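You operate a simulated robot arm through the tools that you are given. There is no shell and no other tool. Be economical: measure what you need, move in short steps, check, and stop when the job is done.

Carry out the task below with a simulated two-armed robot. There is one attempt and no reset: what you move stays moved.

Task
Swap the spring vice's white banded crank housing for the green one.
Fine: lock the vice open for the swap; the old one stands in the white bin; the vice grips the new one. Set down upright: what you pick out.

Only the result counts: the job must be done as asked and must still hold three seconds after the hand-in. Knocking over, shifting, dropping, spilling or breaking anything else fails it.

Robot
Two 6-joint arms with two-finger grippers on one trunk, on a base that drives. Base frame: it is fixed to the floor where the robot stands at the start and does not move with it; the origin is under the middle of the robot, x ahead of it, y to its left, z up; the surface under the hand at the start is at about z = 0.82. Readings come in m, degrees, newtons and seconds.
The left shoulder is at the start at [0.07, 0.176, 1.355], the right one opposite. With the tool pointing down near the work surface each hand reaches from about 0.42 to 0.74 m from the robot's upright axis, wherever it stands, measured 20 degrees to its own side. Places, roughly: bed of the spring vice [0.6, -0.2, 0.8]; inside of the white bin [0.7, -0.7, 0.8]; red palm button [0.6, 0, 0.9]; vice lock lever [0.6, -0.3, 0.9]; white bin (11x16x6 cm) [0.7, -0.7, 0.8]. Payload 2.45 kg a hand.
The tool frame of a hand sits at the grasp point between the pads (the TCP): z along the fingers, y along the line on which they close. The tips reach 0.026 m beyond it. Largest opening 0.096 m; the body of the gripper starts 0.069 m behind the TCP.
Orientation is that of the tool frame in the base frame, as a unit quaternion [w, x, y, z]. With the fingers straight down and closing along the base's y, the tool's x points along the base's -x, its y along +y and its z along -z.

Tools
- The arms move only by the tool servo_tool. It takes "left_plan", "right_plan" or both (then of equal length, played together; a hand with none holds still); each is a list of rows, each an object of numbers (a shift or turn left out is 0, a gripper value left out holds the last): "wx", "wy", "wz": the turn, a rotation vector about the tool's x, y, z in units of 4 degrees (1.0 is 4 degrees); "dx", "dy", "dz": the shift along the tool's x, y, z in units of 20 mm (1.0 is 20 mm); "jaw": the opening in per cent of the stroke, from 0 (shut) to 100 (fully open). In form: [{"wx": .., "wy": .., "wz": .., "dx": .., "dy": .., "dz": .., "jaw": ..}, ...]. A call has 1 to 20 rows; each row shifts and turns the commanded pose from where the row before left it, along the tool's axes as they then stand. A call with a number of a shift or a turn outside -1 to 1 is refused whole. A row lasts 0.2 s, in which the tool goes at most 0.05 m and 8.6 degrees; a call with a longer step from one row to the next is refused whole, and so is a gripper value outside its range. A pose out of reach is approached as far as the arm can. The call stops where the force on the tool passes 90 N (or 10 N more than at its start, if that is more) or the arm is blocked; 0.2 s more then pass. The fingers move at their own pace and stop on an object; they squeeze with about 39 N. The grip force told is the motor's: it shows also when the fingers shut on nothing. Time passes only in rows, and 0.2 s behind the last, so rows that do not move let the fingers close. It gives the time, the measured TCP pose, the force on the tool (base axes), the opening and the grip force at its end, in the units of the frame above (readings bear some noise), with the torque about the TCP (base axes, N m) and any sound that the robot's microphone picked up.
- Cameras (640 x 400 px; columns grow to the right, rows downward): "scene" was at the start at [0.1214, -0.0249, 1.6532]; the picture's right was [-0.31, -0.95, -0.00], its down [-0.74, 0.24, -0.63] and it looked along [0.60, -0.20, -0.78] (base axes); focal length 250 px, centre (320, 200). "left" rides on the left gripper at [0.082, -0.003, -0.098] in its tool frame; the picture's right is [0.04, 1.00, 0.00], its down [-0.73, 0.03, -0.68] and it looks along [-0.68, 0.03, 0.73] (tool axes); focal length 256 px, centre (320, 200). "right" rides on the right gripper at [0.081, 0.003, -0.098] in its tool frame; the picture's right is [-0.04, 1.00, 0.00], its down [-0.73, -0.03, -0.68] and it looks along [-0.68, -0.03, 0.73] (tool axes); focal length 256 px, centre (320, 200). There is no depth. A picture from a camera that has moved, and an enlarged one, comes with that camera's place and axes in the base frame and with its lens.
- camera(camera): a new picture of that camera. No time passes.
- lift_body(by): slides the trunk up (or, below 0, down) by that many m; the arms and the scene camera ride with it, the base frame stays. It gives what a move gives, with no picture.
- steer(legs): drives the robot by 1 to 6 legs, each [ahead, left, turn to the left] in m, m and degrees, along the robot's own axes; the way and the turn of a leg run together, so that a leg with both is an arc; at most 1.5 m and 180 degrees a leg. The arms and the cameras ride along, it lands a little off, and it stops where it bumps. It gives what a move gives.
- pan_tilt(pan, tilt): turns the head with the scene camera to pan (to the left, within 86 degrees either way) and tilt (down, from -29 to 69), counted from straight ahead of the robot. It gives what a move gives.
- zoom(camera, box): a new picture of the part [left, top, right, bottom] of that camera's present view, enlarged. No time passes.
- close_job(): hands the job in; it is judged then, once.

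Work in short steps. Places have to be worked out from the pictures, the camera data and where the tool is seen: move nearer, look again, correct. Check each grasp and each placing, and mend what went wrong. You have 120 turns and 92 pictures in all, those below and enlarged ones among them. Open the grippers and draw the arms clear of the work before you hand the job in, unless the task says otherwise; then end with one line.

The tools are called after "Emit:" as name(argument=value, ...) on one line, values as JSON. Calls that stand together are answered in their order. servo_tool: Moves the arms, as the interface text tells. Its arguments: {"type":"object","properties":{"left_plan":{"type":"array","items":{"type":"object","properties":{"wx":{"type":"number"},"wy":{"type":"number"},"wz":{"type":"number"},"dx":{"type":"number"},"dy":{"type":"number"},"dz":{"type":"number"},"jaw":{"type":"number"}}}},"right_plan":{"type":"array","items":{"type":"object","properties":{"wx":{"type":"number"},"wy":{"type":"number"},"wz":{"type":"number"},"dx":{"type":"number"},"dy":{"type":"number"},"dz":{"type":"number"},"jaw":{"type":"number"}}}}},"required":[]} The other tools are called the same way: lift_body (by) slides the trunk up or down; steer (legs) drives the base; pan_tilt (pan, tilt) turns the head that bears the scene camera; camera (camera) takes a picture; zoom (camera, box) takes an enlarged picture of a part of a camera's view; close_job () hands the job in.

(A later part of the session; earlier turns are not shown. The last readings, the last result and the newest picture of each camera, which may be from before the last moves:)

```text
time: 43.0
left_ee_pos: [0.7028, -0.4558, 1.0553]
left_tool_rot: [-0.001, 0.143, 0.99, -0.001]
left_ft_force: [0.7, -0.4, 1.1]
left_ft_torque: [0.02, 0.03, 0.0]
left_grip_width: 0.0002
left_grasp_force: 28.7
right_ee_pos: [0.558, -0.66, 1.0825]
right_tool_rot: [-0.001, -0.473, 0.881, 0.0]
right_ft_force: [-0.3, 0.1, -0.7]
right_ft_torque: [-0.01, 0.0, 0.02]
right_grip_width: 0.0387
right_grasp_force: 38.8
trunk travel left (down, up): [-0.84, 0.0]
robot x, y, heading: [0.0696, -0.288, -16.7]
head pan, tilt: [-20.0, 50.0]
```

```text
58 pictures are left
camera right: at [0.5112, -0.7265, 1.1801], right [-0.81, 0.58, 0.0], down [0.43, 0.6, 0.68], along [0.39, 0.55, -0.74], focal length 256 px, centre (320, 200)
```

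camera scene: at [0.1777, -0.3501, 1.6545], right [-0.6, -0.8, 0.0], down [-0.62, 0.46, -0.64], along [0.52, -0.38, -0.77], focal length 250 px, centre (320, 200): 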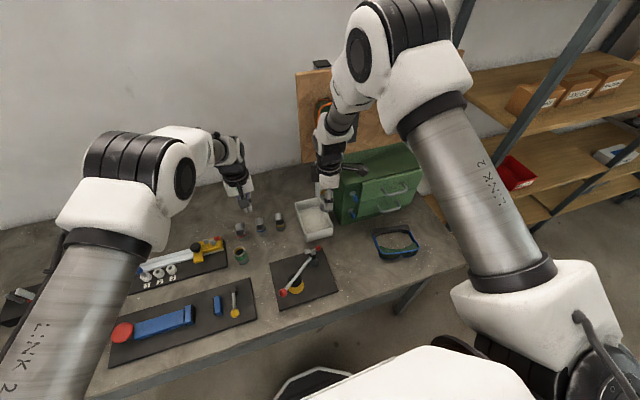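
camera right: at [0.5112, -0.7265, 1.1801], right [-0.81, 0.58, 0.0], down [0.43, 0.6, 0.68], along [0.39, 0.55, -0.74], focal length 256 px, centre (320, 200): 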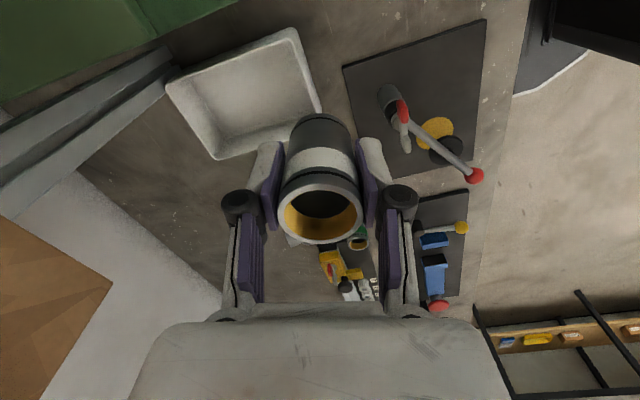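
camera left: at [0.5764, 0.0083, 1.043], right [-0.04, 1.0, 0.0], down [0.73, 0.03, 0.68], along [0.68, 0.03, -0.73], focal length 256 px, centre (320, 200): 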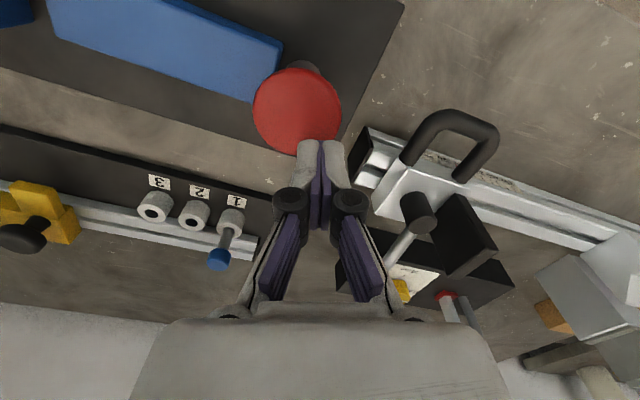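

The cabinet stands close on the bin's right. I'll turn the hand 72° so its camera points back to me rather than at the cabinet, and carry the part over the bin while staying high.

Emit:
servo_tool(right_plan=[{"wz": 1}, {"wz": 1}, {"wz": 1}, {"wz": 1}, {"wz": 1}, {"wz": 1}, {"wz": 1}, {"wz": 1}, {"wz": 1}, {"wz": 1}, {"wz": 1}, {"wz": 1}, {"wz": 1}, {"wz": 1}, {"wz": 1}, {"wz": 1}, {"wz": 1}, {"wz": 1}, {}])

Emit:
servo_tool(right_plan=[{"dx": -1, "dy": 0.1}, {"dx": -1, "dy": 0.1}, {"dx": -1, "dy": 0.1}, {"dx": -1, "dy": 0.1}, {"dx": -0.27, "dy": 0.1}, {}])

Emit:
camera(camera="right")

Emit:
camera(camera="scene")

```text
time: 47.0
left_ee_pos: [0.7025, -0.4551, 1.055]
left_tool_rot: [-0.001, 0.143, 0.99, -0.001]
left_ft_force: [-0.4, -0.1, -0.9]
left_ft_torque: [0.01, -0.01, 0.01]
left_grip_width: 0.0
left_grasp_force: 28.1
right_ee_pos: [0.5574, -0.6599, 1.0823]
right_tool_rot: [-0.002, 0.136, 0.991, -0.001]
right_ft_force: [-0.4, 0.2, -0.8]
right_ft_torque: [0.01, 0.0, -0.03]
right_grip_width: 0.0385
right_grasp_force: 39.0
trunk travel left (down, up): [-0.84, 0.0]
robot x, y, heading: [0.0676, -0.2901, -16.5]
head pan, tilt: [-20.0, 50.0]
```

```text
time: 48.4
left_ee_pos: [0.698, -0.4537, 1.0561]
left_tool_rot: [0.002, 0.143, 0.99, -0.001]
left_ft_force: [-0.2, 0.0, 1.5]
left_ft_torque: [0.01, 0.0, -0.02]
left_grip_width: 0.0001
left_grasp_force: 29.0
right_ee_pos: [0.6402, -0.6709, 1.0839]
right_tool_rot: [0.0, 0.135, 0.991, -0.001]
right_ft_force: [0.4, 0.2, -1.2]
right_ft_torque: [-0.01, 0.02, 0.02]
right_grip_width: 0.0385
right_grasp_force: 38.5
trunk travel left (down, up): [-0.84, 0.0]
robot x, y, heading: [0.0691, -0.2879, -16.6]
head pan, tilt: [-20.0, 50.0]
```

```text
57 pictures are left
camera right: at [0.5627, -0.6465, 1.1809], right [0.31, 0.95, 0.0], down [0.7, -0.22, 0.68], along [0.65, -0.21, -0.73], focal length 256 px, centre (320, 200)
```

right: 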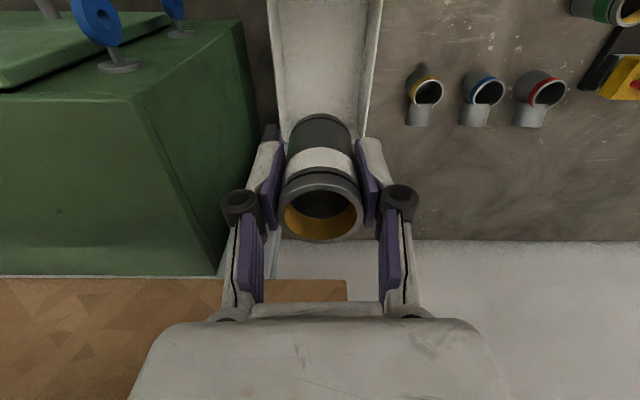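

```text
56 pictures are left
camera scene: at [0.1732, -0.3469, 1.6549], right [-0.59, -0.8, 0.0], down [-0.61, 0.45, -0.65], along [0.52, -0.38, -0.76], focal length 250 px, centre (320, 200)
```

scene: 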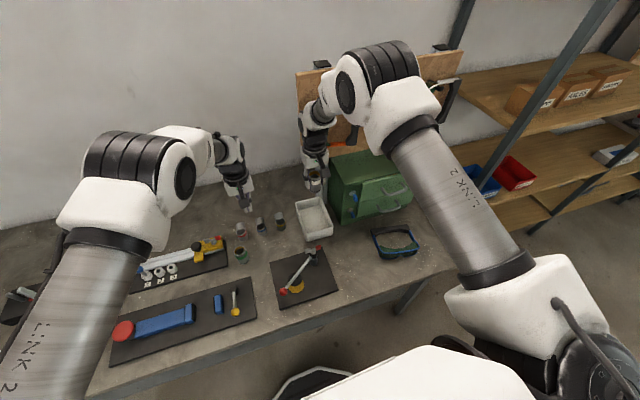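

The back rim and sides put the bin centre at (0.641, -0.666), and the cabinet face is about 0.11 m to the side, clear. I'll nudge 5 mm and descend to just above the floor.

Emit:
servo_tool(right_plan=[{"dy": 0.25}, {"dz": 1}, {"dz": 1}, {"dz": 1}, {"dz": 1}, {"dz": 1}, {"dz": 1}, {"dz": 1}, {"dz": 1}, {"dz": 1}, {}])

Emit:
camera(camera="right")

Emit:
zoom(camera="scene", box=[250, 150, 410, 250])

```text
time: 50.8
left_ee_pos: [0.7031, -0.4553, 1.0572]
left_tool_rot: [-0.001, 0.144, 0.99, 0.0]
left_ft_force: [0.9, 0.6, 0.0]
left_ft_torque: [-0.03, 0.02, -0.03]
left_grip_width: 0.0002
left_grasp_force: 28.3
right_ee_pos: [0.6428, -0.6696, 0.9027]
right_tool_rot: [-0.001, 0.134, 0.991, -0.001]
right_ft_force: [1.0, -0.4, -1.1]
right_ft_torque: [-0.02, 0.01, 0.03]
right_grip_width: 0.0386
right_grasp_force: 38.7
trunk travel left (down, up): [-0.84, 0.0]
robot x, y, heading: [0.0728, -0.2847, -16.5]
head pan, tilt: [-20.0, 50.0]
```

```text
55 pictures are left
camera right: at [0.5649, -0.6448, 0.9998], right [0.31, 0.95, 0.0], down [0.7, -0.22, 0.68], along [0.64, -0.21, -0.74], focal length 256 px, centre (320, 200)
```

right: 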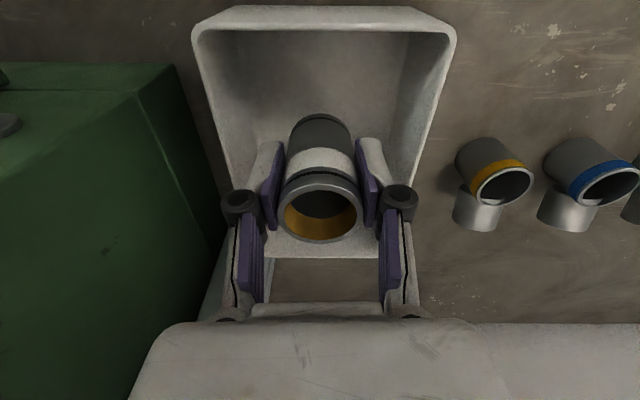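

```text
4.00 times, centred on (330, 200) of scene
camera zoom: at [0.1779, -0.35, 1.6545], right [-0.59, -0.8, 0.0], down [-0.62, 0.46, -0.64], along [0.52, -0.38, -0.77], focal length 1001 px, centre (280, 200)
```

zoom: 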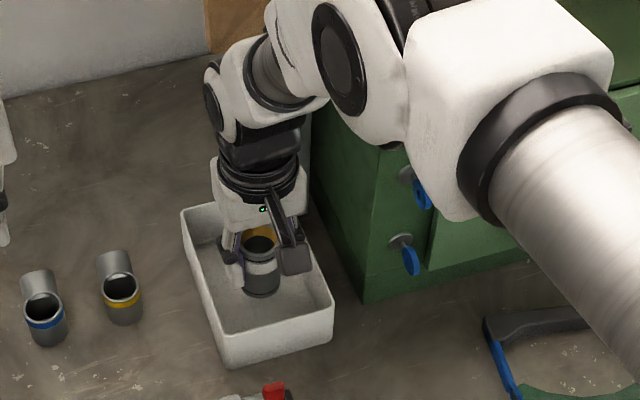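

The part is well inside the bin walls. I'll lower slowly to contact.

Emit:
servo_tool(right_plan=[{"dz": 0.5}, {"dz": 0.5}, {"dz": 0.5}, {}])

```text
time: 51.8
left_ee_pos: [0.7018, -0.4549, 1.056]
left_tool_rot: [-0.001, 0.144, 0.99, -0.001]
left_ft_force: [-0.2, 0.2, -0.4]
left_ft_torque: [-0.03, -0.03, -0.02]
left_grip_width: 0.0
left_grasp_force: 28.4
right_ee_pos: [0.6446, -0.67, 0.8742]
right_tool_rot: [-0.001, 0.135, 0.991, -0.001]
right_ft_force: [0.6, -0.8, 4.1]
right_ft_torque: [0.06, -0.06, -0.02]
right_grip_width: 0.0387
right_grasp_force: 39.1
trunk travel left (down, up): [-0.84, 0.0]
robot x, y, heading: [0.0742, -0.291, -16.7]
head pan, tilt: [-20.0, 50.0]
```

The force rose about 5 N, which suggests contact. I'll go 2 mm more to confirm.

Emit:
servo_tool(right_plan=[{"dz": 0.1}, {}])

```text
time: 52.4
left_ee_pos: [0.7005, -0.4549, 1.0573]
left_tool_rot: [0.0, 0.143, 0.99, -0.001]
left_ft_force: [0.4, -0.3, 0.0]
left_ft_torque: [-0.01, -0.02, -0.04]
left_grip_width: 0.0
left_grasp_force: 28.0
right_ee_pos: [0.6434, -0.6698, 0.875]
right_tool_rot: [0.001, 0.134, 0.991, -0.001]
right_ft_force: [2.7, -5.6, 17.1]
right_ft_torque: [-0.22, -0.09, -0.05]
right_grip_width: 0.0386
right_grasp_force: 39.2
trunk travel left (down, up): [-0.84, 0.0]
robot x, y, heading: [0.0697, -0.2894, -16.6]
head pan, tilt: [-20.0, 50.0]
```

Contact confirmed (17 N). I'll back off 2 mm, open the jaws partway and lift out.

Emit:
servo_tool(right_plan=[{"dz": -0.1}, {"jaw": 58}, {}, {}, {"dz": -0.5}, {"dz": -0.5}, {"dz": -1}, {"dz": -1}, {"dz": -1}, {"dz": -1}, {"dz": -1}, {"dz": -1}, {"dz": -1}, {"dz": -1}, {"dz": -1}])

Emit:
camera(camera="right")

Emit:
camera(camera="scene")

```text
time: 55.6
left_ee_pos: [0.7018, -0.4547, 1.0558]
left_tool_rot: [-0.001, 0.143, 0.99, -0.001]
left_ft_force: [0.3, -0.2, -0.1]
left_ft_torque: [0.0, 0.03, 0.0]
left_grip_width: 0.0002
left_grasp_force: 28.5
right_ee_pos: [0.6473, -0.6705, 1.0743]
right_tool_rot: [-0.001, 0.134, 0.991, 0.0]
right_ft_force: [0.4, 0.3, 0.0]
right_ft_torque: [-0.03, 0.01, 0.02]
right_grip_width: 0.0558
right_grasp_force: 0.1
trunk travel left (down, up): [-0.84, 0.0]
robot x, y, heading: [0.0677, -0.2918, -16.6]
head pan, tilt: [-20.0, 50.0]
```

```text
53 pictures are left
camera right: at [0.5684, -0.6451, 1.1709], right [0.31, 0.95, 0.0], down [0.7, -0.22, 0.68], along [0.64, -0.21, -0.74], focal length 256 px, centre (320, 200)
```

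right: 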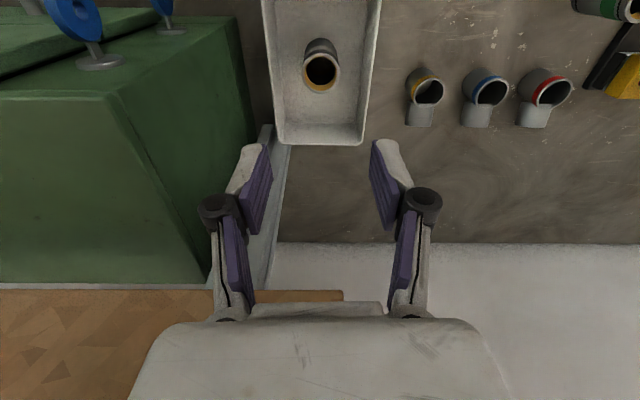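

```text
52 pictures are left
camera scene: at [0.177, -0.3495, 1.6545], right [-0.59, -0.8, 0.0], down [-0.62, 0.46, -0.64], along [0.52, -0.38, -0.77], focal length 250 px, centre (320, 200)
```

scene: 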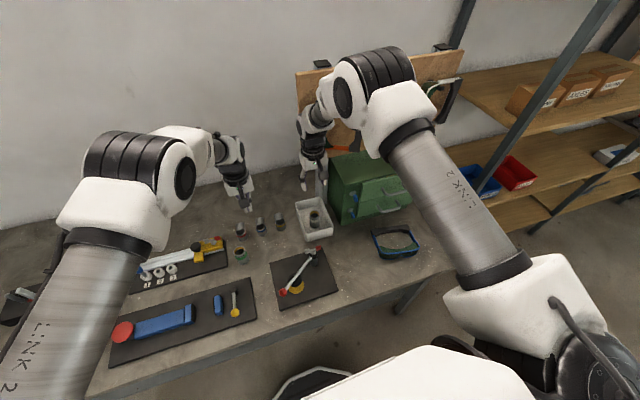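

The white housing stands upright in the bin. I'll drive back left about 0.32 m to a pose where the right hand reaches both the green housing and the vice, and the left hand reaches the button.

Emit:
steer(legs=[[-0.06, 0.32, 0]])

Emit:
servo_tool(right_plan=[{"wz": -1, "jaw": 70}, {"wz": -1}, {"wz": -1}, {"wz": -1}, {"wz": -1}, {"wz": -1}, {"wz": -1}, {"wz": -1}, {"wz": -1}, {"wz": -1}, {"wz": -1}, {"wz": -1}, {"wz": -1}, {"wz": -1}, {"wz": -1}, {"wz": -1}, {"wz": -1}, {"wz": -1}, {"wz": -1}, {"wz": -1}])

Emit:
servo_tool(right_plan=[{"wz": -1}, {"wz": -1}, {}])

Emit:
camera(camera="right")

Emit:
camera(camera="scene")

```text
time: 57.8
left_ee_pos: [0.7355, -0.1294, 1.0551]
left_tool_rot: [-0.001, 0.138, 0.99, 0.001]
left_ft_force: [-0.4, -0.3, 0.1]
left_ft_torque: [-0.03, -0.01, 0.02]
left_grip_width: 0.0002
left_grasp_force: 28.3
right_ee_pos: [0.6812, -0.3456, 1.072]
right_tool_rot: [-0.001, 0.131, 0.991, 0.0]
right_ft_force: [-0.7, 0.2, -0.4]
right_ft_torque: [0.0, 0.01, -0.02]
right_grip_width: 0.056
right_grasp_force: 0.0
trunk travel left (down, up): [-0.84, 0.0]
robot x, y, heading: [0.1054, 0.0311, -15.5]
head pan, tilt: [-20.0, 50.0]
```

```text
time: 62.0
left_ee_pos: [0.7347, -0.1291, 1.0546]
left_tool_rot: [-0.001, 0.138, 0.99, -0.001]
left_ft_force: [0.9, 0.0, -0.2]
left_ft_torque: [0.01, 0.01, 0.0]
left_grip_width: 0.0
left_grasp_force: 28.8
right_ee_pos: [0.6829, -0.3432, 1.0737]
right_tool_rot: [-0.001, -0.538, 0.843, 0.0]
right_ft_force: [-0.3, 0.2, 0.3]
right_ft_torque: [-0.01, 0.01, 0.0]
right_grip_width: 0.0673
right_grasp_force: 0.0
trunk travel left (down, up): [-0.84, 0.0]
robot x, y, heading: [0.098, 0.0362, -15.9]
head pan, tilt: [-20.0, 50.0]
```

```text
time: 62.8
left_ee_pos: [0.7355, -0.1292, 1.0567]
left_tool_rot: [-0.001, 0.14, 0.99, -0.001]
left_ft_force: [0.8, 0.0, 0.3]
left_ft_torque: [0.05, 0.0, 0.02]
left_grip_width: 0.0001
left_grasp_force: 28.3
right_ee_pos: [0.6814, -0.3441, 1.0736]
right_tool_rot: [-0.002, -0.595, 0.804, 0.001]
right_ft_force: [0.7, -1.0, 0.6]
right_ft_torque: [0.01, 0.0, -0.03]
right_grip_width: 0.0674
right_grasp_force: 0.0
trunk travel left (down, up): [-0.84, 0.0]
robot x, y, heading: [0.101, 0.0313, -16.0]
head pan, tilt: [-20.0, 50.0]
```

```text
51 pictures are left
camera right: at [0.6547, -0.4206, 1.1704], right [-0.94, 0.33, 0.0], down [0.24, 0.69, 0.68], along [0.22, 0.64, -0.73], focal length 256 px, centre (320, 200)
```

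right: 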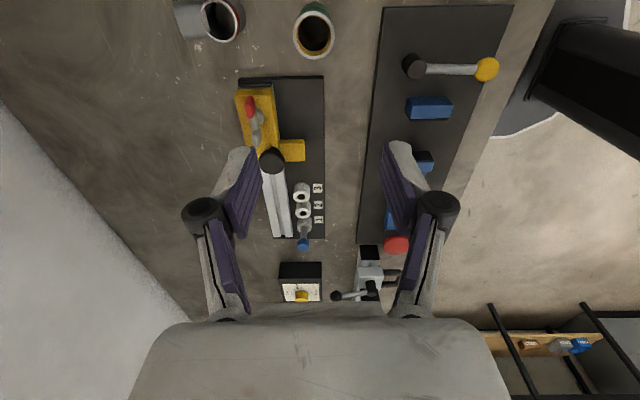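

```text
50 pictures are left
camera scene: at [0.21, -0.0275, 1.6545], right [-0.59, -0.81, 0.0], down [-0.62, 0.45, -0.64], along [0.52, -0.38, -0.77], focal length 250 px, centre (320, 200)
```

scene: 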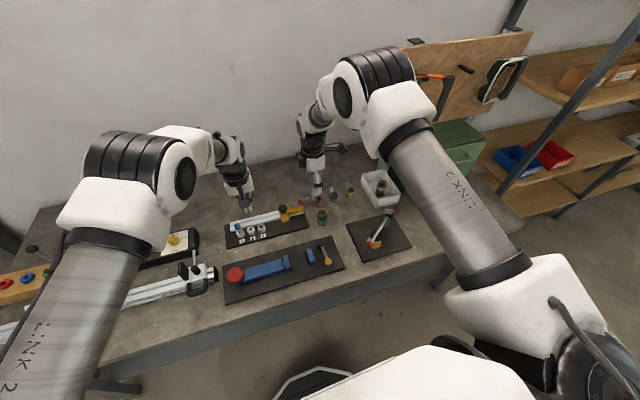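

The green top reads (0.677, -0.376), in line with before. I'll move over it and down to z of about 0.97 to check.

Emit:
servo_tool(right_plan=[{"dx": 0.8, "dy": -0.19}, {"dx": 0.8, "dy": -0.19}, {"dz": 1}, {"dz": 1}, {"dz": 1}, {"dz": 1}, {"dz": 1}, {}])

Emit:
camera(camera="right")

Emit:
zoom(camera="scene", box=[240, 150, 400, 250])

```text
time: 64.6
left_ee_pos: [0.735, -0.1285, 1.0567]
left_tool_rot: [0.0, 0.139, 0.99, -0.001]
left_ft_force: [-0.2, 0.0, -0.9]
left_ft_torque: [-0.01, 0.01, -0.02]
left_grip_width: 0.0
left_grasp_force: 28.6
right_ee_pos: [0.6801, -0.3763, 0.9725]
right_tool_rot: [-0.001, -0.595, 0.804, 0.0]
right_ft_force: [0.3, -0.2, -0.5]
right_ft_torque: [0.02, 0.01, 0.02]
right_grip_width: 0.0671
right_grasp_force: 0.0
trunk travel left (down, up): [-0.84, 0.0]
robot x, y, heading: [0.0986, 0.0341, -16.1]
head pan, tilt: [-20.0, 50.0]
```

```text
49 pictures are left
camera right: at [0.6536, -0.4545, 1.0693], right [-0.94, 0.33, 0.0], down [0.24, 0.69, 0.68], along [0.22, 0.64, -0.73], focal length 256 px, centre (320, 200)
```

right: 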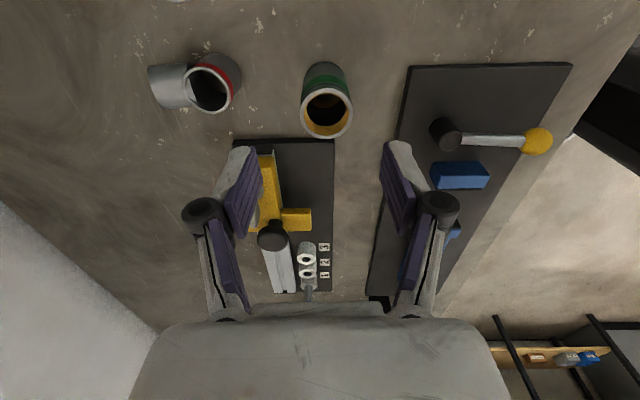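

```text
4.00 times, centred on (320, 200) of scene
camera zoom: at [0.2095, -0.0274, 1.6545], right [-0.59, -0.81, 0.0], down [-0.62, 0.45, -0.64], along [0.52, -0.38, -0.77], focal length 1001 px, centre (320, 200)
```

zoom: 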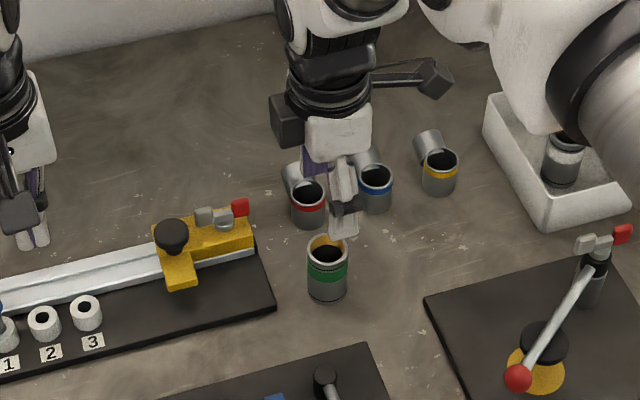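

Green is about 5 mm towards -x, so I'll nudge that way. Then narrow to about 60 mm, to keep the finger clear of the red housing, descend to z 0.868 and grip.

Emit:
servo_tool(right_plan=[{"dy": 0.25, "jaw": 63}, {"dz": 1}, {"dz": 1}, {"dz": 1}, {"dz": 1}, {"dz": 1}, {"dz": 0.2}, {}])

Emit:
camera(camera="right")

```text
time: 66.4
left_ee_pos: [0.735, -0.1288, 1.0543]
left_tool_rot: [0.0, 0.138, 0.99, -0.001]
left_ft_force: [-0.1, -0.3, 0.3]
left_ft_torque: [-0.03, -0.01, 0.0]
left_grip_width: 0.0002
left_grasp_force: 28.5
right_ee_pos: [0.6738, -0.3744, 0.8713]
right_tool_rot: [-0.001, -0.595, 0.804, 0.0]
right_ft_force: [-0.1, 0.6, -0.4]
right_ft_torque: [0.02, -0.03, 0.0]
right_grip_width: 0.0604
right_grasp_force: 0.1
trunk travel left (down, up): [-0.84, 0.0]
robot x, y, heading: [0.0991, 0.0301, -16.1]
head pan, tilt: [-20.0, 50.0]
```

```text
47 pictures are left
camera right: at [0.6461, -0.4512, 0.9673], right [-0.94, 0.33, 0.0], down [0.24, 0.69, 0.68], along [0.22, 0.64, -0.73], focal length 256 px, centre (320, 200)
```

right: 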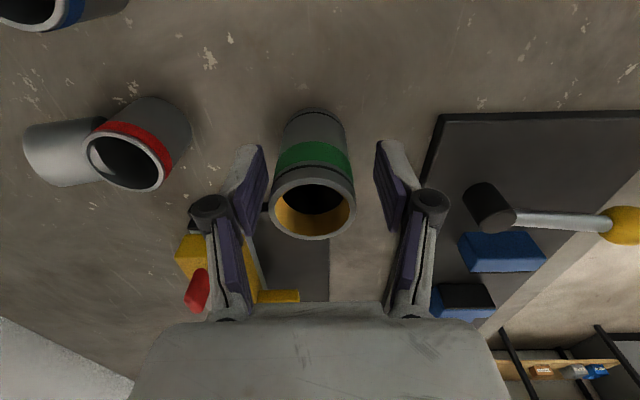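

Nearly centred. I'll shift about 3 mm each way and close.

Emit:
servo_tool(right_plan=[{"dx": 0.15, "dy": -0.15, "dz": 0.1}, {}, {"jaw": 0}, {}, {}, {}])

Emit:
camera(camera="right")

```text
time: 67.8
left_ee_pos: [0.7333, -0.13, 1.0549]
left_tool_rot: [-0.001, 0.139, 0.99, -0.001]
left_ft_force: [-0.4, 0.2, -0.5]
left_ft_torque: [-0.01, 0.02, -0.02]
left_grip_width: 0.0001
left_grasp_force: 28.3
right_ee_pos: [0.6747, -0.3786, 0.8677]
right_tool_rot: [-0.001, -0.595, 0.804, 0.0]
right_ft_force: [0.3, 0.8, 2.3]
right_ft_torque: [0.06, 0.07, -0.03]
right_grip_width: 0.0384
right_grasp_force: 38.4
trunk travel left (down, up): [-0.84, 0.0]
robot x, y, heading: [0.1008, 0.0314, -16.1]
head pan, tilt: [-20.0, 50.0]
```

```text
46 pictures are left
camera right: at [0.6483, -0.4552, 0.9654], right [-0.94, 0.33, 0.0], down [0.24, 0.69, 0.68], along [0.22, 0.64, -0.73], focal length 256 px, centre (320, 200)
```

right: 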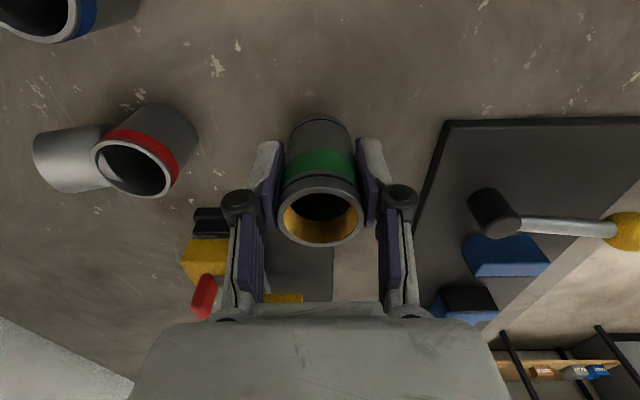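

Gripped at 38.4 mm. I'll lift it while moving the left hand out of the way, then carry the part over the vice.

Emit:
servo_tool(left_plan=[{"dy": 1}, {"dy": 1}, {"dy": 1}, {"dy": 1}, {"dy": 1}, {"dy": 1}, {}, {}, {}, {}, {}], right_plan=[{"dz": -0.5}, {"dz": -0.5}, {"dz": -1}, {"dz": -1}, {"dz": -1}, {"dz": -1}, {"dz": -1}, {"dz": -1}, {"dz": -1}, {"dz": -1}, {}])

Emit:
servo_tool(right_plan=[{"dx": -0.8, "dy": 0.9}, {"dx": -0.8, "dy": 0.9}, {"dx": -0.8, "dy": 0.9}, {"dx": -0.8, "dy": 0.9}, {"dx": -0.8, "dy": 0.9}, {"dx": -0.8, "dy": 0.9}, {"dx": -0.8, "dy": 0.9}, {"dx": -0.77, "dy": 0.88}, {}])

Emit:
camera(camera="scene")

Emit:
camera(camera="right")

```text
time: 70.2
left_ee_pos: [0.7699, -0.016, 1.053]
left_tool_rot: [0.0, 0.138, 0.99, -0.001]
left_ft_force: [0.0, -0.2, -0.3]
left_ft_torque: [-0.01, -0.01, 0.0]
left_grip_width: 0.0
left_grasp_force: 28.6
right_ee_pos: [0.6763, -0.3782, 1.0453]
right_tool_rot: [-0.001, -0.595, 0.803, 0.002]
right_ft_force: [-0.8, -0.1, -1.8]
right_ft_torque: [-0.01, -0.02, 0.0]
right_grip_width: 0.0385
right_grasp_force: 38.5
trunk travel left (down, up): [-0.84, 0.0]
robot x, y, heading: [0.0993, 0.0341, -16.1]
head pan, tilt: [-20.0, 50.0]
```

```text
time: 72.2
left_ee_pos: [0.7695, -0.0159, 1.0533]
left_tool_rot: [-0.001, 0.139, 0.99, 0.0]
left_ft_force: [0.4, 0.4, -0.5]
left_ft_torque: [0.03, 0.0, 0.0]
left_grip_width: 0.0001
left_grasp_force: 27.8
right_ee_pos: [0.5752, -0.2227, 1.0463]
right_tool_rot: [0.002, -0.588, 0.809, 0.008]
right_ft_force: [-0.1, 0.2, -0.5]
right_ft_torque: [0.02, 0.02, -0.04]
right_grip_width: 0.0387
right_grasp_force: 39.1
trunk travel left (down, up): [-0.84, 0.0]
robot x, y, heading: [0.1023, 0.0341, -16.1]
head pan, tilt: [-20.0, 50.0]
```

```text
45 pictures are left
camera scene: at [0.2107, -0.0289, 1.6544], right [-0.59, -0.81, 0.0], down [-0.62, 0.45, -0.64], along [0.52, -0.38, -0.77], focal length 250 px, centre (320, 200)
```

scene: 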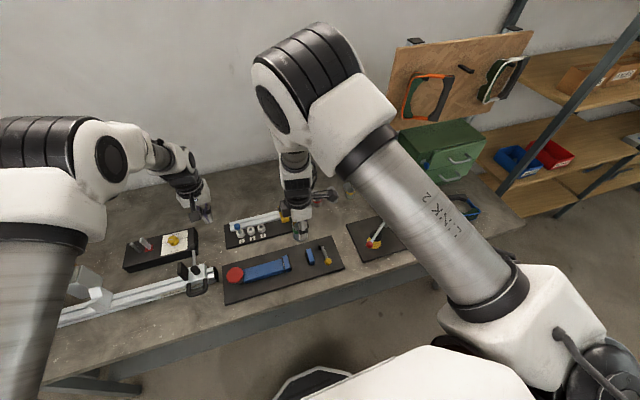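

```text
44 pictures are left
camera right: at [0.547, -0.3006, 1.142], right [-0.94, 0.34, 0.01], down [0.26, 0.68, 0.69], along [0.23, 0.65, -0.73], focal length 256 px, centre (320, 200)
```

right: 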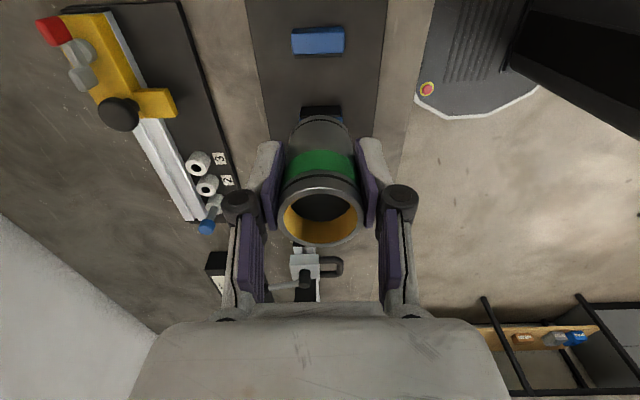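

It's slightly short of the commanded point and a touch tilted. I'll let it settle and read again.

Emit:
servo_tool(right_plan=[{}, {}])

```text
time: 72.8
left_ee_pos: [0.7685, -0.0159, 1.0533]
left_tool_rot: [-0.001, 0.139, 0.99, 0.0]
left_ft_force: [-0.6, 0.2, 0.3]
left_ft_torque: [0.03, 0.01, 0.02]
left_grip_width: 0.0
left_grasp_force: 28.5
right_ee_pos: [0.5756, -0.2239, 1.0468]
right_tool_rot: [0.002, -0.588, 0.809, 0.007]
right_ft_force: [0.3, -0.4, -2.2]
right_ft_torque: [0.01, -0.04, -0.02]
right_grip_width: 0.0387
right_grasp_force: 38.7
trunk travel left (down, up): [-0.84, 0.0]
robot x, y, heading: [0.1008, 0.0334, -15.8]
head pan, tilt: [-20.0, 50.0]
```

A joint limit is keeping the hand here. Turning the base back to heading 0, as at the first grasp, will free the wrist.

Emit:
steer(legs=[[0, 0, 16]])

Emit:
servo_tool(right_plan=[{}, {}])

```text
time: 74.1
left_ee_pos: [0.7584, 0.1635, 1.0536]
left_tool_rot: [-0.002, 0.006, 1.0, -0.001]
left_ft_force: [0.5, -0.5, -0.2]
left_ft_torque: [-0.02, 0.03, -0.01]
left_grip_width: 0.0
left_grasp_force: 28.5
right_ee_pos: [0.6264, -0.0874, 1.0486]
right_tool_rot: [0.003, -0.692, 0.722, 0.006]
right_ft_force: [0.1, -0.3, -1.9]
right_ft_torque: [0.0, -0.01, -0.03]
right_grip_width: 0.0386
right_grasp_force: 39.1
trunk travel left (down, up): [-0.84, 0.0]
robot x, y, heading: [0.0972, 0.0321, -0.5]
head pan, tilt: [-20.0, 50.0]
```

```text
time: 74.7
left_ee_pos: [0.7577, 0.1637, 1.0526]
left_tool_rot: [-0.001, 0.005, 1.0, -0.001]
left_ft_force: [-0.8, 0.5, -0.2]
left_ft_torque: [-0.01, 0.03, 0.0]
left_grip_width: 0.0
left_grasp_force: 28.5
right_ee_pos: [0.6265, -0.088, 1.0479]
right_tool_rot: [0.002, -0.692, 0.722, 0.007]
right_ft_force: [0.5, 0.1, -1.7]
right_ft_torque: [-0.01, -0.02, -0.02]
right_grip_width: 0.0386
right_grasp_force: 39.4
trunk travel left (down, up): [-0.84, 0.0]
robot x, y, heading: [0.1018, 0.0358, -0.7]
head pan, tilt: [-20.0, 50.0]
```

I'll rotate the hand back by about 14° and move towards the vice.

Emit:
servo_tool(right_plan=[{"wz": 0.9}, {"wz": 0.9}, {"wz": 0.9}, {"wz": 0.9}, {"dx": 1}, {"dx": 1}, {"dx": 1}, {"dx": 1}, {"dx": 1}, {}])

```text
time: 76.9
left_ee_pos: [0.7573, 0.1645, 1.0525]
left_tool_rot: [-0.001, 0.005, 1.0, 0.0]
left_ft_force: [0.1, -0.5, -0.1]
left_ft_torque: [-0.04, -0.01, 0.01]
left_grip_width: 0.0
left_grasp_force: 28.6
right_ee_pos: [0.5975, -0.1814, 1.0486]
right_tool_rot: [0.001, -0.595, 0.803, 0.007]
right_ft_force: [0.0, 0.5, -1.0]
right_ft_torque: [-0.01, 0.02, 0.04]
right_grip_width: 0.0385
right_grasp_force: 39.2
trunk travel left (down, up): [-0.84, 0.0]
robot x, y, heading: [0.0995, 0.0358, -0.5]
head pan, tilt: [-20.0, 50.0]
```

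I'll do the remaining shift to (0.5745, -0.2145) and remove the 0.8° tilt.

Emit:
servo_tool(right_plan=[{"wx": 0.14, "wy": 0.14, "dx": 0.96, "dy": 0.3}, {"dx": 0.96, "dy": 0.3}, {}, {}])

Emit:
camera(camera="right")

Emit:
zoom(camera="scene", box=[200, 160, 360, 260])

```text
time: 77.9
left_ee_pos: [0.7579, 0.1639, 1.0539]
left_tool_rot: [-0.001, 0.006, 1.0, -0.001]
left_ft_force: [-0.4, 0.5, -0.1]
left_ft_torque: [0.01, 0.0, 0.01]
left_grip_width: 0.0
left_grasp_force: 28.6
right_ee_pos: [0.5754, -0.2144, 1.0475]
right_tool_rot: [0.001, -0.596, 0.803, 0.0]
right_ft_force: [-0.7, 0.7, -1.5]
right_ft_torque: [0.02, -0.01, -0.02]
right_grip_width: 0.0387
right_grasp_force: 39.0
trunk travel left (down, up): [-0.84, 0.0]
robot x, y, heading: [0.1018, 0.0286, -0.5]
head pan, tilt: [-20.0, 50.0]
```

```text
43 pictures are left
camera right: at [0.5493, -0.2919, 1.1443], right [-0.94, 0.33, 0.0], down [0.24, 0.69, 0.68], along [0.22, 0.64, -0.73], focal length 256 px, centre (320, 200)
```

right: 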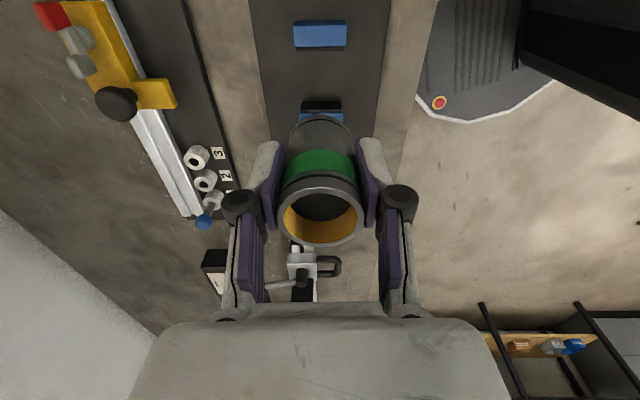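

```text
4.00 times, centred on (280, 210) of scene
camera zoom: at [0.2219, 0.0039, 1.6545], right [-0.35, -0.94, 0.0], down [-0.72, 0.27, -0.64], along [0.6, -0.23, -0.77], focal length 1001 px, centre (480, 160)
```

zoom: 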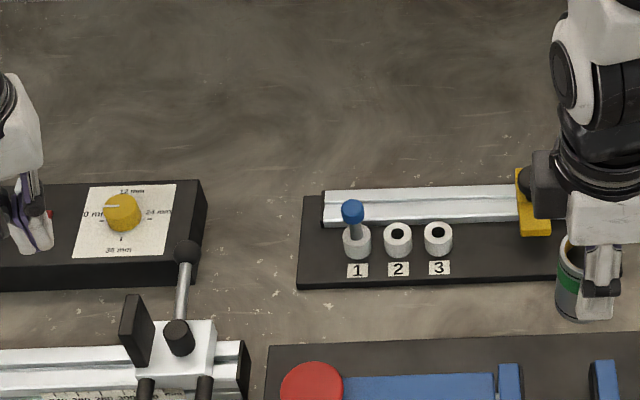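

Aligned above the vice. I'll descend to z of about 0.90 and check the jaw clearance.

Emit:
servo_tool(right_plan=[{"dz": 1}, {"dz": 1}, {"dz": 1}, {"dz": 1}, {"dz": 1}, {"dz": 1}, {}])

Emit:
pan_tilt(pan=-25, tilt=58)

Emit:
camera(camera="right")

Emit:
camera(camera="scene")

```text
time: 79.5
left_ee_pos: [0.7584, 0.164, 1.053]
left_tool_rot: [-0.001, 0.006, 1.0, -0.001]
left_ft_force: [0.7, 0.3, -0.1]
left_ft_torque: [-0.01, 0.02, -0.02]
left_grip_width: 0.0001
left_grasp_force: 28.3
right_ee_pos: [0.5774, -0.2162, 0.928]
right_tool_rot: [0.001, -0.596, 0.803, -0.001]
right_ft_force: [0.0, 0.0, -1.0]
right_ft_torque: [-0.05, 0.02, -0.01]
right_grip_width: 0.0386
right_grasp_force: 39.4
trunk travel left (down, up): [-0.84, 0.0]
robot x, y, heading: [0.1038, 0.0326, -0.3]
head pan, tilt: [-20.0, 50.0]
```

```text
time: 80.2
left_ee_pos: [0.7582, 0.1643, 1.0534]
left_tool_rot: [-0.001, 0.005, 1.0, -0.001]
left_ft_force: [0.6, 0.7, -0.5]
left_ft_torque: [-0.02, -0.01, 0.02]
left_grip_width: 0.0
left_grasp_force: 28.1
right_ee_pos: [0.5772, -0.2167, 0.9284]
right_tool_rot: [0.001, -0.596, 0.803, -0.001]
right_ft_force: [0.2, -0.1, -1.0]
right_ft_torque: [-0.02, 0.02, 0.01]
right_grip_width: 0.0386
right_grasp_force: 39.5
trunk travel left (down, up): [-0.84, 0.0]
robot x, y, heading: [0.1021, 0.0301, -0.8]
head pan, tilt: [-25.0, 58.0]
```

```text
41 pictures are left
camera right: at [0.5505, -0.2934, 1.0254], right [-0.94, 0.33, 0.0], down [0.24, 0.69, 0.68], along [0.22, 0.64, -0.73], focal length 256 px, centre (320, 200)
```

right: 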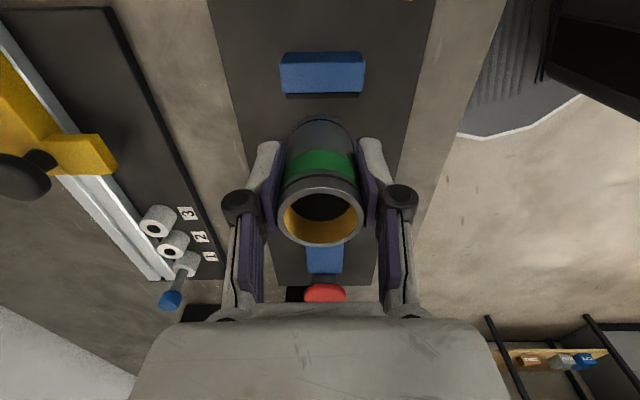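

```text
40 pictures are left
camera scene: at [0.2118, 0.0013, 1.6443], right [-0.43, -0.9, 0.0], down [-0.76, 0.37, -0.53], along [0.48, -0.23, -0.85], focal length 250 px, centre (320, 200)
```

scene: 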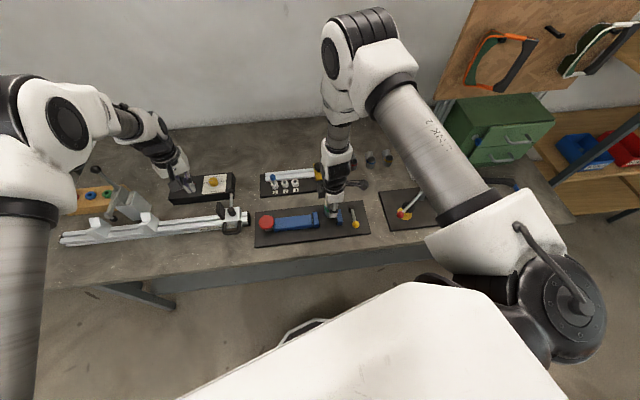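

The part is between the jaws, about 2 mm off the old place towards the moving jaw. I'll shift 3 mm across, lower to about z 0.888, then creep.

Emit:
servo_tool(right_plan=[{"dy": 0.17}, {"dz": 0.5}, {"dz": 0.5}, {"dz": 0.5}, {"dz": 0.5}, {}])

Emit:
camera(camera="right")

Emit:
zoom(camera="scene", box=[240, 160, 400, 260])

```text
time: 81.6
left_ee_pos: [0.7572, 0.1645, 1.0534]
left_tool_rot: [-0.001, 0.006, 1.0, -0.002]
left_ft_force: [-0.6, 0.5, -0.4]
left_ft_torque: [-0.01, 0.02, 0.0]
left_grip_width: 0.0
left_grasp_force: 28.4
right_ee_pos: [0.5718, -0.2138, 0.8888]
right_tool_rot: [-0.002, -0.596, 0.803, -0.001]
right_ft_force: [0.2, 0.1, -1.6]
right_ft_torque: [0.02, 0.05, -0.01]
right_grip_width: 0.0386
right_grasp_force: 38.9
trunk travel left (down, up): [-0.84, 0.0]
robot x, y, heading: [0.0979, 0.0347, -0.5]
head pan, tilt: [-25.0, 58.0]
```

```text
39 pictures are left
camera right: at [0.5451, -0.291, 0.9865], right [-0.94, 0.33, 0.0], down [0.24, 0.7, 0.68], along [0.22, 0.64, -0.74], focal length 256 px, centre (320, 200)
```

right: 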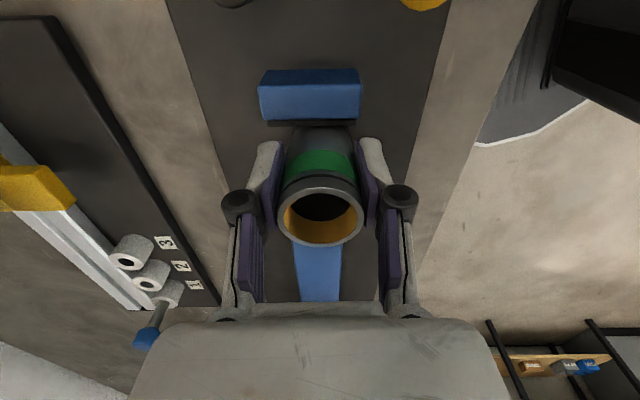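

```text
4.00 times, centred on (320, 210) of scene
camera zoom: at [0.2119, 0.0012, 1.6443], right [-0.43, -0.9, 0.0], down [-0.76, 0.37, -0.53], along [0.48, -0.23, -0.85], focal length 1001 px, centre (320, 160)
```

zoom: 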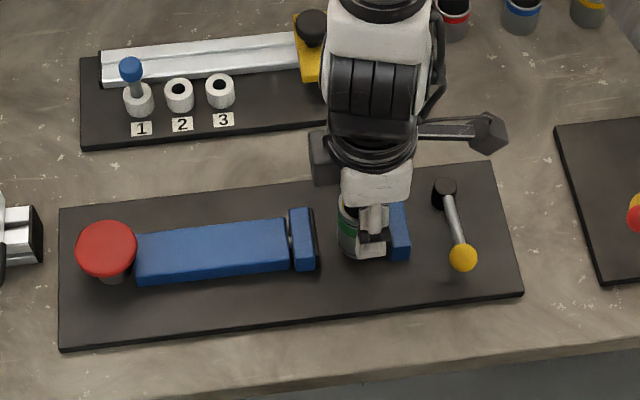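

Good clearance. I'll creep down to contact.

Emit:
servo_tool(right_plan=[{"dz": 0.2, "dy": -0.08}, {"dz": 0.15}, {}])

```text
time: 82.4
left_ee_pos: [0.7578, 0.1642, 1.0531]
left_tool_rot: [-0.001, 0.006, 1.0, 0.0]
left_ft_force: [-0.4, -0.4, -0.3]
left_ft_torque: [-0.01, 0.01, -0.01]
left_grip_width: 0.0001
left_grasp_force: 28.4
right_ee_pos: [0.5742, -0.2159, 0.8823]
right_tool_rot: [-0.002, -0.596, 0.803, -0.001]
right_ft_force: [0.0, 0.4, -1.9]
right_ft_torque: [0.02, 0.0, -0.02]
right_grip_width: 0.039
right_grasp_force: 39.4
trunk travel left (down, up): [-0.84, 0.0]
robot x, y, heading: [0.1012, 0.034, -0.6]
head pan, tilt: [-25.0, 58.0]
```

No contact yet, so I'll continue in 2 mm steps.

Emit:
servo_tool(right_plan=[{"dz": 0.1}, {}])

Emit:
servo_tool(right_plan=[{"dz": 0.1}, {}])

```text
time: 83.0
left_ee_pos: [0.7576, 0.1633, 1.0536]
left_tool_rot: [-0.001, 0.004, 1.0, -0.001]
left_ft_force: [0.0, -0.9, 0.3]
left_ft_torque: [0.02, 0.01, 0.02]
left_grip_width: 0.0
left_grasp_force: 28.1
right_ee_pos: [0.5744, -0.2152, 0.88]
right_tool_rot: [-0.001, -0.595, 0.803, -0.002]
right_ft_force: [0.6, -0.1, 3.7]
right_ft_torque: [0.06, 0.02, -0.02]
right_grip_width: 0.0387
right_grasp_force: 38.7
trunk travel left (down, up): [-0.84, 0.0]
robot x, y, heading: [0.1, 0.0311, -0.7]
head pan, tilt: [-25.0, 58.0]
```

```text
time: 83.6
left_ee_pos: [0.7567, 0.1646, 1.0558]
left_tool_rot: [0.0, 0.006, 1.0, -0.001]
left_ft_force: [-0.2, 0.5, -0.4]
left_ft_torque: [-0.02, 0.02, -0.03]
left_grip_width: 0.0001
left_grasp_force: 28.4
right_ee_pos: [0.5729, -0.2156, 0.8802]
right_tool_rot: [0.0, -0.595, 0.803, -0.003]
right_ft_force: [5.8, -2.3, 25.0]
right_ft_torque: [0.15, -0.24, -0.08]
right_grip_width: 0.039
right_grasp_force: 38.6
trunk travel left (down, up): [-0.84, 0.0]
robot x, y, heading: [0.101, 0.0336, -0.3]
head pan, tilt: [-25.0, 58.0]
```

Seated (25 N). I'll back off 2 mm, open the jaws partway and rise clear.

Emit:
servo_tool(right_plan=[{"dz": -0.1}, {"jaw": 62}, {}, {}, {"dz": -0.5}, {"dz": -0.5}, {"dz": -1}, {"dz": -1}, {"dz": -1}, {"dz": -1}, {"dz": -1}, {"dz": -1}, {}])

Emit:
camera(camera="right")

Emit:
zoom(camera="scene", box=[240, 160, 400, 260])

```text
time: 86.4
left_ee_pos: [0.758, 0.1651, 1.0535]
left_tool_rot: [-0.001, 0.005, 1.0, -0.001]
left_ft_force: [0.1, 0.2, -1.1]
left_ft_torque: [0.06, -0.03, -0.01]
left_grip_width: 0.0001
left_grasp_force: 28.9
right_ee_pos: [0.5735, -0.2154, 1.0182]
right_tool_rot: [0.001, -0.596, 0.803, -0.001]
right_ft_force: [0.9, 0.2, 0.7]
right_ft_torque: [0.01, -0.01, 0.03]
right_grip_width: 0.0596
right_grasp_force: 0.1
trunk travel left (down, up): [-0.84, 0.0]
robot x, y, heading: [0.0967, 0.0301, -0.8]
head pan, tilt: [-25.0, 58.0]
```

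```text
37 pictures are left
camera right: at [0.546, -0.2927, 1.1158], right [-0.94, 0.33, 0.0], down [0.24, 0.69, 0.68], along [0.22, 0.64, -0.73], focal length 256 px, centre (320, 200)
```

right: 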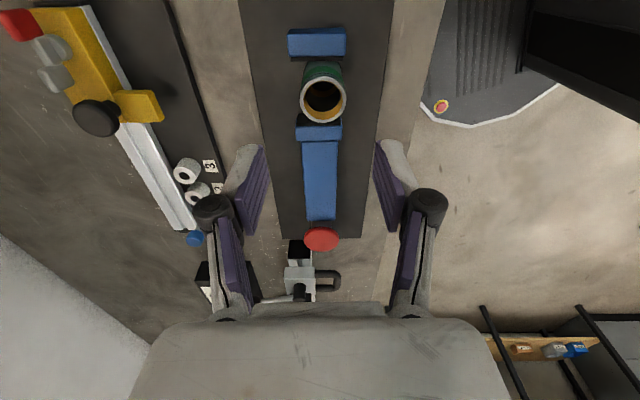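

```text
4.00 times, centred on (320, 210) of scene
camera zoom: at [0.2121, 0.0012, 1.6443], right [-0.43, -0.9, 0.0], down [-0.76, 0.37, -0.53], along [0.48, -0.23, -0.85], focal length 1001 px, centre (320, 160)
```

zoom: 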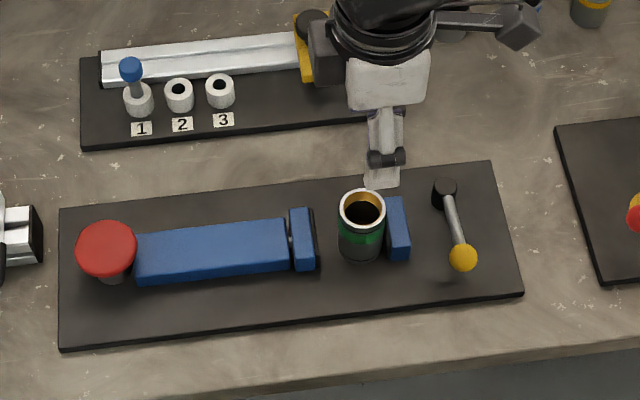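

Green stands upright against the fixed jaw. Next I'll bring the right hand over the lever, turned to match it (about 161°), so I can release it while the left hand holds the button for a soft closing.

Emit:
servo_tool(right_plan=[{"dx": 0.85, "dy": 0.18}, {"dx": 0.85, "dy": 0.18}, {"dx": 0.85, "dy": 0.18}, {"dx": 0.85, "dy": 0.18}, {"dx": 0.85, "dy": 0.18}, {"wz": 1}, {"wz": 1}, {"wz": 1}, {"wz": 1}, {"wz": 1}, {"wz": 1}, {"wz": 1}, {"wz": 1}, {"wz": 1}, {"wz": 1}, {"wz": 1}, {"wz": 1}, {"wz": 1}, {"wz": 1}, {"wz": 1}])

Emit:
servo_tool(right_plan=[{"wz": 1}, {"wz": 1}, {"wz": 1}, {"wz": 1}, {"wz": 1}, {"wz": 1}, {"wz": 1}, {"wz": 1}, {}])

Emit:
camera(camera="right")

```text
time: 90.6
left_ee_pos: [0.7574, 0.1638, 1.0532]
left_tool_rot: [-0.001, 0.006, 1.0, -0.001]
left_ft_force: [0.0, 0.1, -0.8]
left_ft_torque: [0.01, -0.02, 0.0]
left_grip_width: 0.0
left_grasp_force: 29.1
right_ee_pos: [0.5307, -0.2909, 1.0193]
right_tool_rot: [0.002, -0.114, 0.994, -0.001]
right_ft_force: [1.5, 0.0, 0.6]
right_ft_torque: [-0.01, -0.02, -0.01]
right_grip_width: 0.0595
right_grasp_force: 0.1
trunk travel left (down, up): [-0.84, 0.0]
robot x, y, heading: [0.1, 0.0335, -0.4]
head pan, tilt: [-25.0, 58.0]
```

```text
time: 92.6
left_ee_pos: [0.7576, 0.1646, 1.0534]
left_tool_rot: [-0.001, 0.005, 1.0, -0.002]
left_ft_force: [0.0, 0.6, 0.1]
left_ft_torque: [0.04, 0.0, 0.0]
left_grip_width: 0.0
left_grasp_force: 29.1
right_ee_pos: [0.5316, -0.2916, 1.0188]
right_tool_rot: [0.0, 0.165, 0.986, 0.0]
right_ft_force: [-0.9, -0.5, -0.4]
right_ft_torque: [0.03, 0.02, -0.02]
right_grip_width: 0.0596
right_grasp_force: 0.2
trunk travel left (down, up): [-0.84, 0.0]
robot x, y, heading: [0.1011, 0.0347, -0.7]
head pan, tilt: [-25.0, 58.0]
```

```text
35 pictures are left
camera right: at [0.455, -0.2612, 1.1154], right [0.36, 0.93, 0.0], down [0.68, -0.27, 0.68], along [0.63, -0.25, -0.73], focal length 256 px, centre (320, 200)
```

right: 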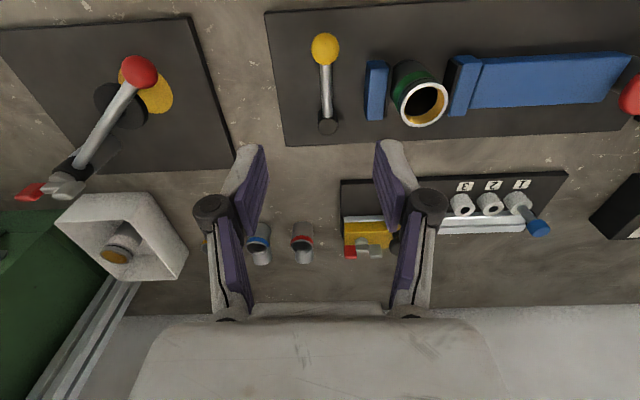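

The lever is along 161° with its grip point at (0.5335, -0.286). I'll narrow the right jaws and shift slightly, while the left hand moves over the button.

Emit:
servo_tool(left_plan=[{"dx": 0.65, "dy": -0.9}, {"dx": 0.65, "dy": -0.9}, {"dx": 0.65, "dy": -0.9}, {"dx": 0.65, "dy": -0.9}, {"dx": 0.65, "dy": -0.9}, {"dx": 0.65, "dy": -0.9}, {"dx": 0.65, "dy": -0.9}, {"dx": 0.65, "dy": -0.9}, {"dx": 0.65, "dy": -0.9}, {}], right_plan=[{"dy": 0.22, "jaw": 30}, {}, {}, {}, {}, {}, {}, {}, {}, {}])

Emit:
camera(camera="left")

```text
time: 94.8
left_ee_pos: [0.7012, 0.0875, 1.0469]
left_tool_rot: [-0.001, 0.005, 1.0, -0.001]
left_ft_force: [0.1, 0.4, 0.2]
left_ft_torque: [-0.01, -0.01, 0.0]
left_grip_width: 0.0
left_grasp_force: 28.5
left hand out of reach, approached as far as the arm can: row 5, 6, 7, 8, 9
right_ee_pos: [0.5331, -0.2873, 1.0183]
right_tool_rot: [0.001, 0.164, 0.987, 0.0]
right_ft_force: [-0.4, -1.3, 1.1]
right_ft_torque: [-0.02, -0.03, -0.01]
right_grip_width: 0.0287
right_grasp_force: 0.1
trunk travel left (down, up): [-0.84, 0.0]
robot x, y, heading: [0.0974, 0.0338, -0.8]
head pan, tilt: [-25.0, 58.0]
```

```text
34 pictures are left
camera left: at [0.6201, 0.0842, 1.1454], right [-0.03, 1.0, 0.0], down [0.74, 0.02, 0.68], along [0.68, 0.02, -0.74], focal length 256 px, centre (320, 200)
```

left: 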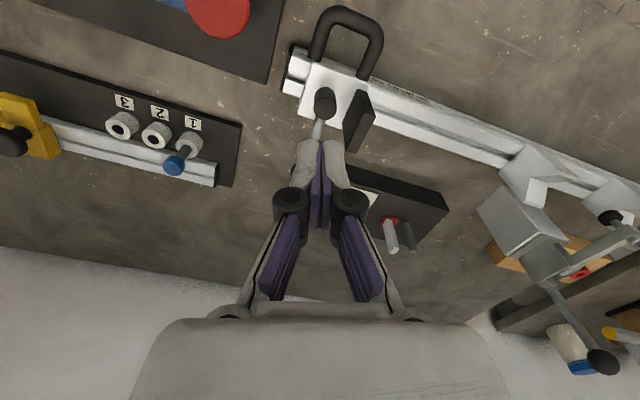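

The left arm can't come further inward at this height. I'll shift the base back 6 cm and right 13 cm, which puts the button in the left hand's range and still leaves the lever reachable by the right.

Emit:
steer(legs=[[-0.06, -0.13, 0]])

Emit:
servo_tool(left_plan=[{}, {}])

```text
time: 96.1
left_ee_pos: [0.6415, -0.0389, 1.0464]
left_tool_rot: [-0.002, 0.004, 1.0, -0.002]
left_ft_force: [-0.1, 0.5, 0.4]
left_ft_torque: [-0.05, 0.01, -0.01]
left_grip_width: 0.0
left_grasp_force: 28.7
right_ee_pos: [0.4727, -0.4139, 1.0187]
right_tool_rot: [0.001, 0.162, 0.987, -0.001]
right_ft_force: [0.5, 0.3, -0.1]
right_ft_torque: [-0.02, 0.02, 0.01]
right_grip_width: 0.0287
right_grasp_force: 0.0
trunk travel left (down, up): [-0.84, 0.0]
robot x, y, heading: [0.0405, -0.0987, -0.7]
head pan, tilt: [-25.0, 58.0]
```

```text
time: 96.7
left_ee_pos: [0.6396, -0.039, 1.0463]
left_tool_rot: [-0.002, 0.003, 1.0, -0.002]
left_ft_force: [1.0, 0.3, -0.3]
left_ft_torque: [0.0, 0.01, 0.0]
left_grip_width: 0.0003
left_grasp_force: 28.4
right_ee_pos: [0.4729, -0.4144, 1.0186]
right_tool_rot: [0.001, 0.162, 0.987, -0.001]
right_ft_force: [0.2, -0.7, -0.7]
right_ft_torque: [-0.01, 0.01, 0.01]
right_grip_width: 0.0288
right_grasp_force: 0.0
trunk travel left (down, up): [-0.84, 0.0]
robot x, y, heading: [0.0402, -0.0959, -0.6]
head pan, tilt: [-25.0, 58.0]
```

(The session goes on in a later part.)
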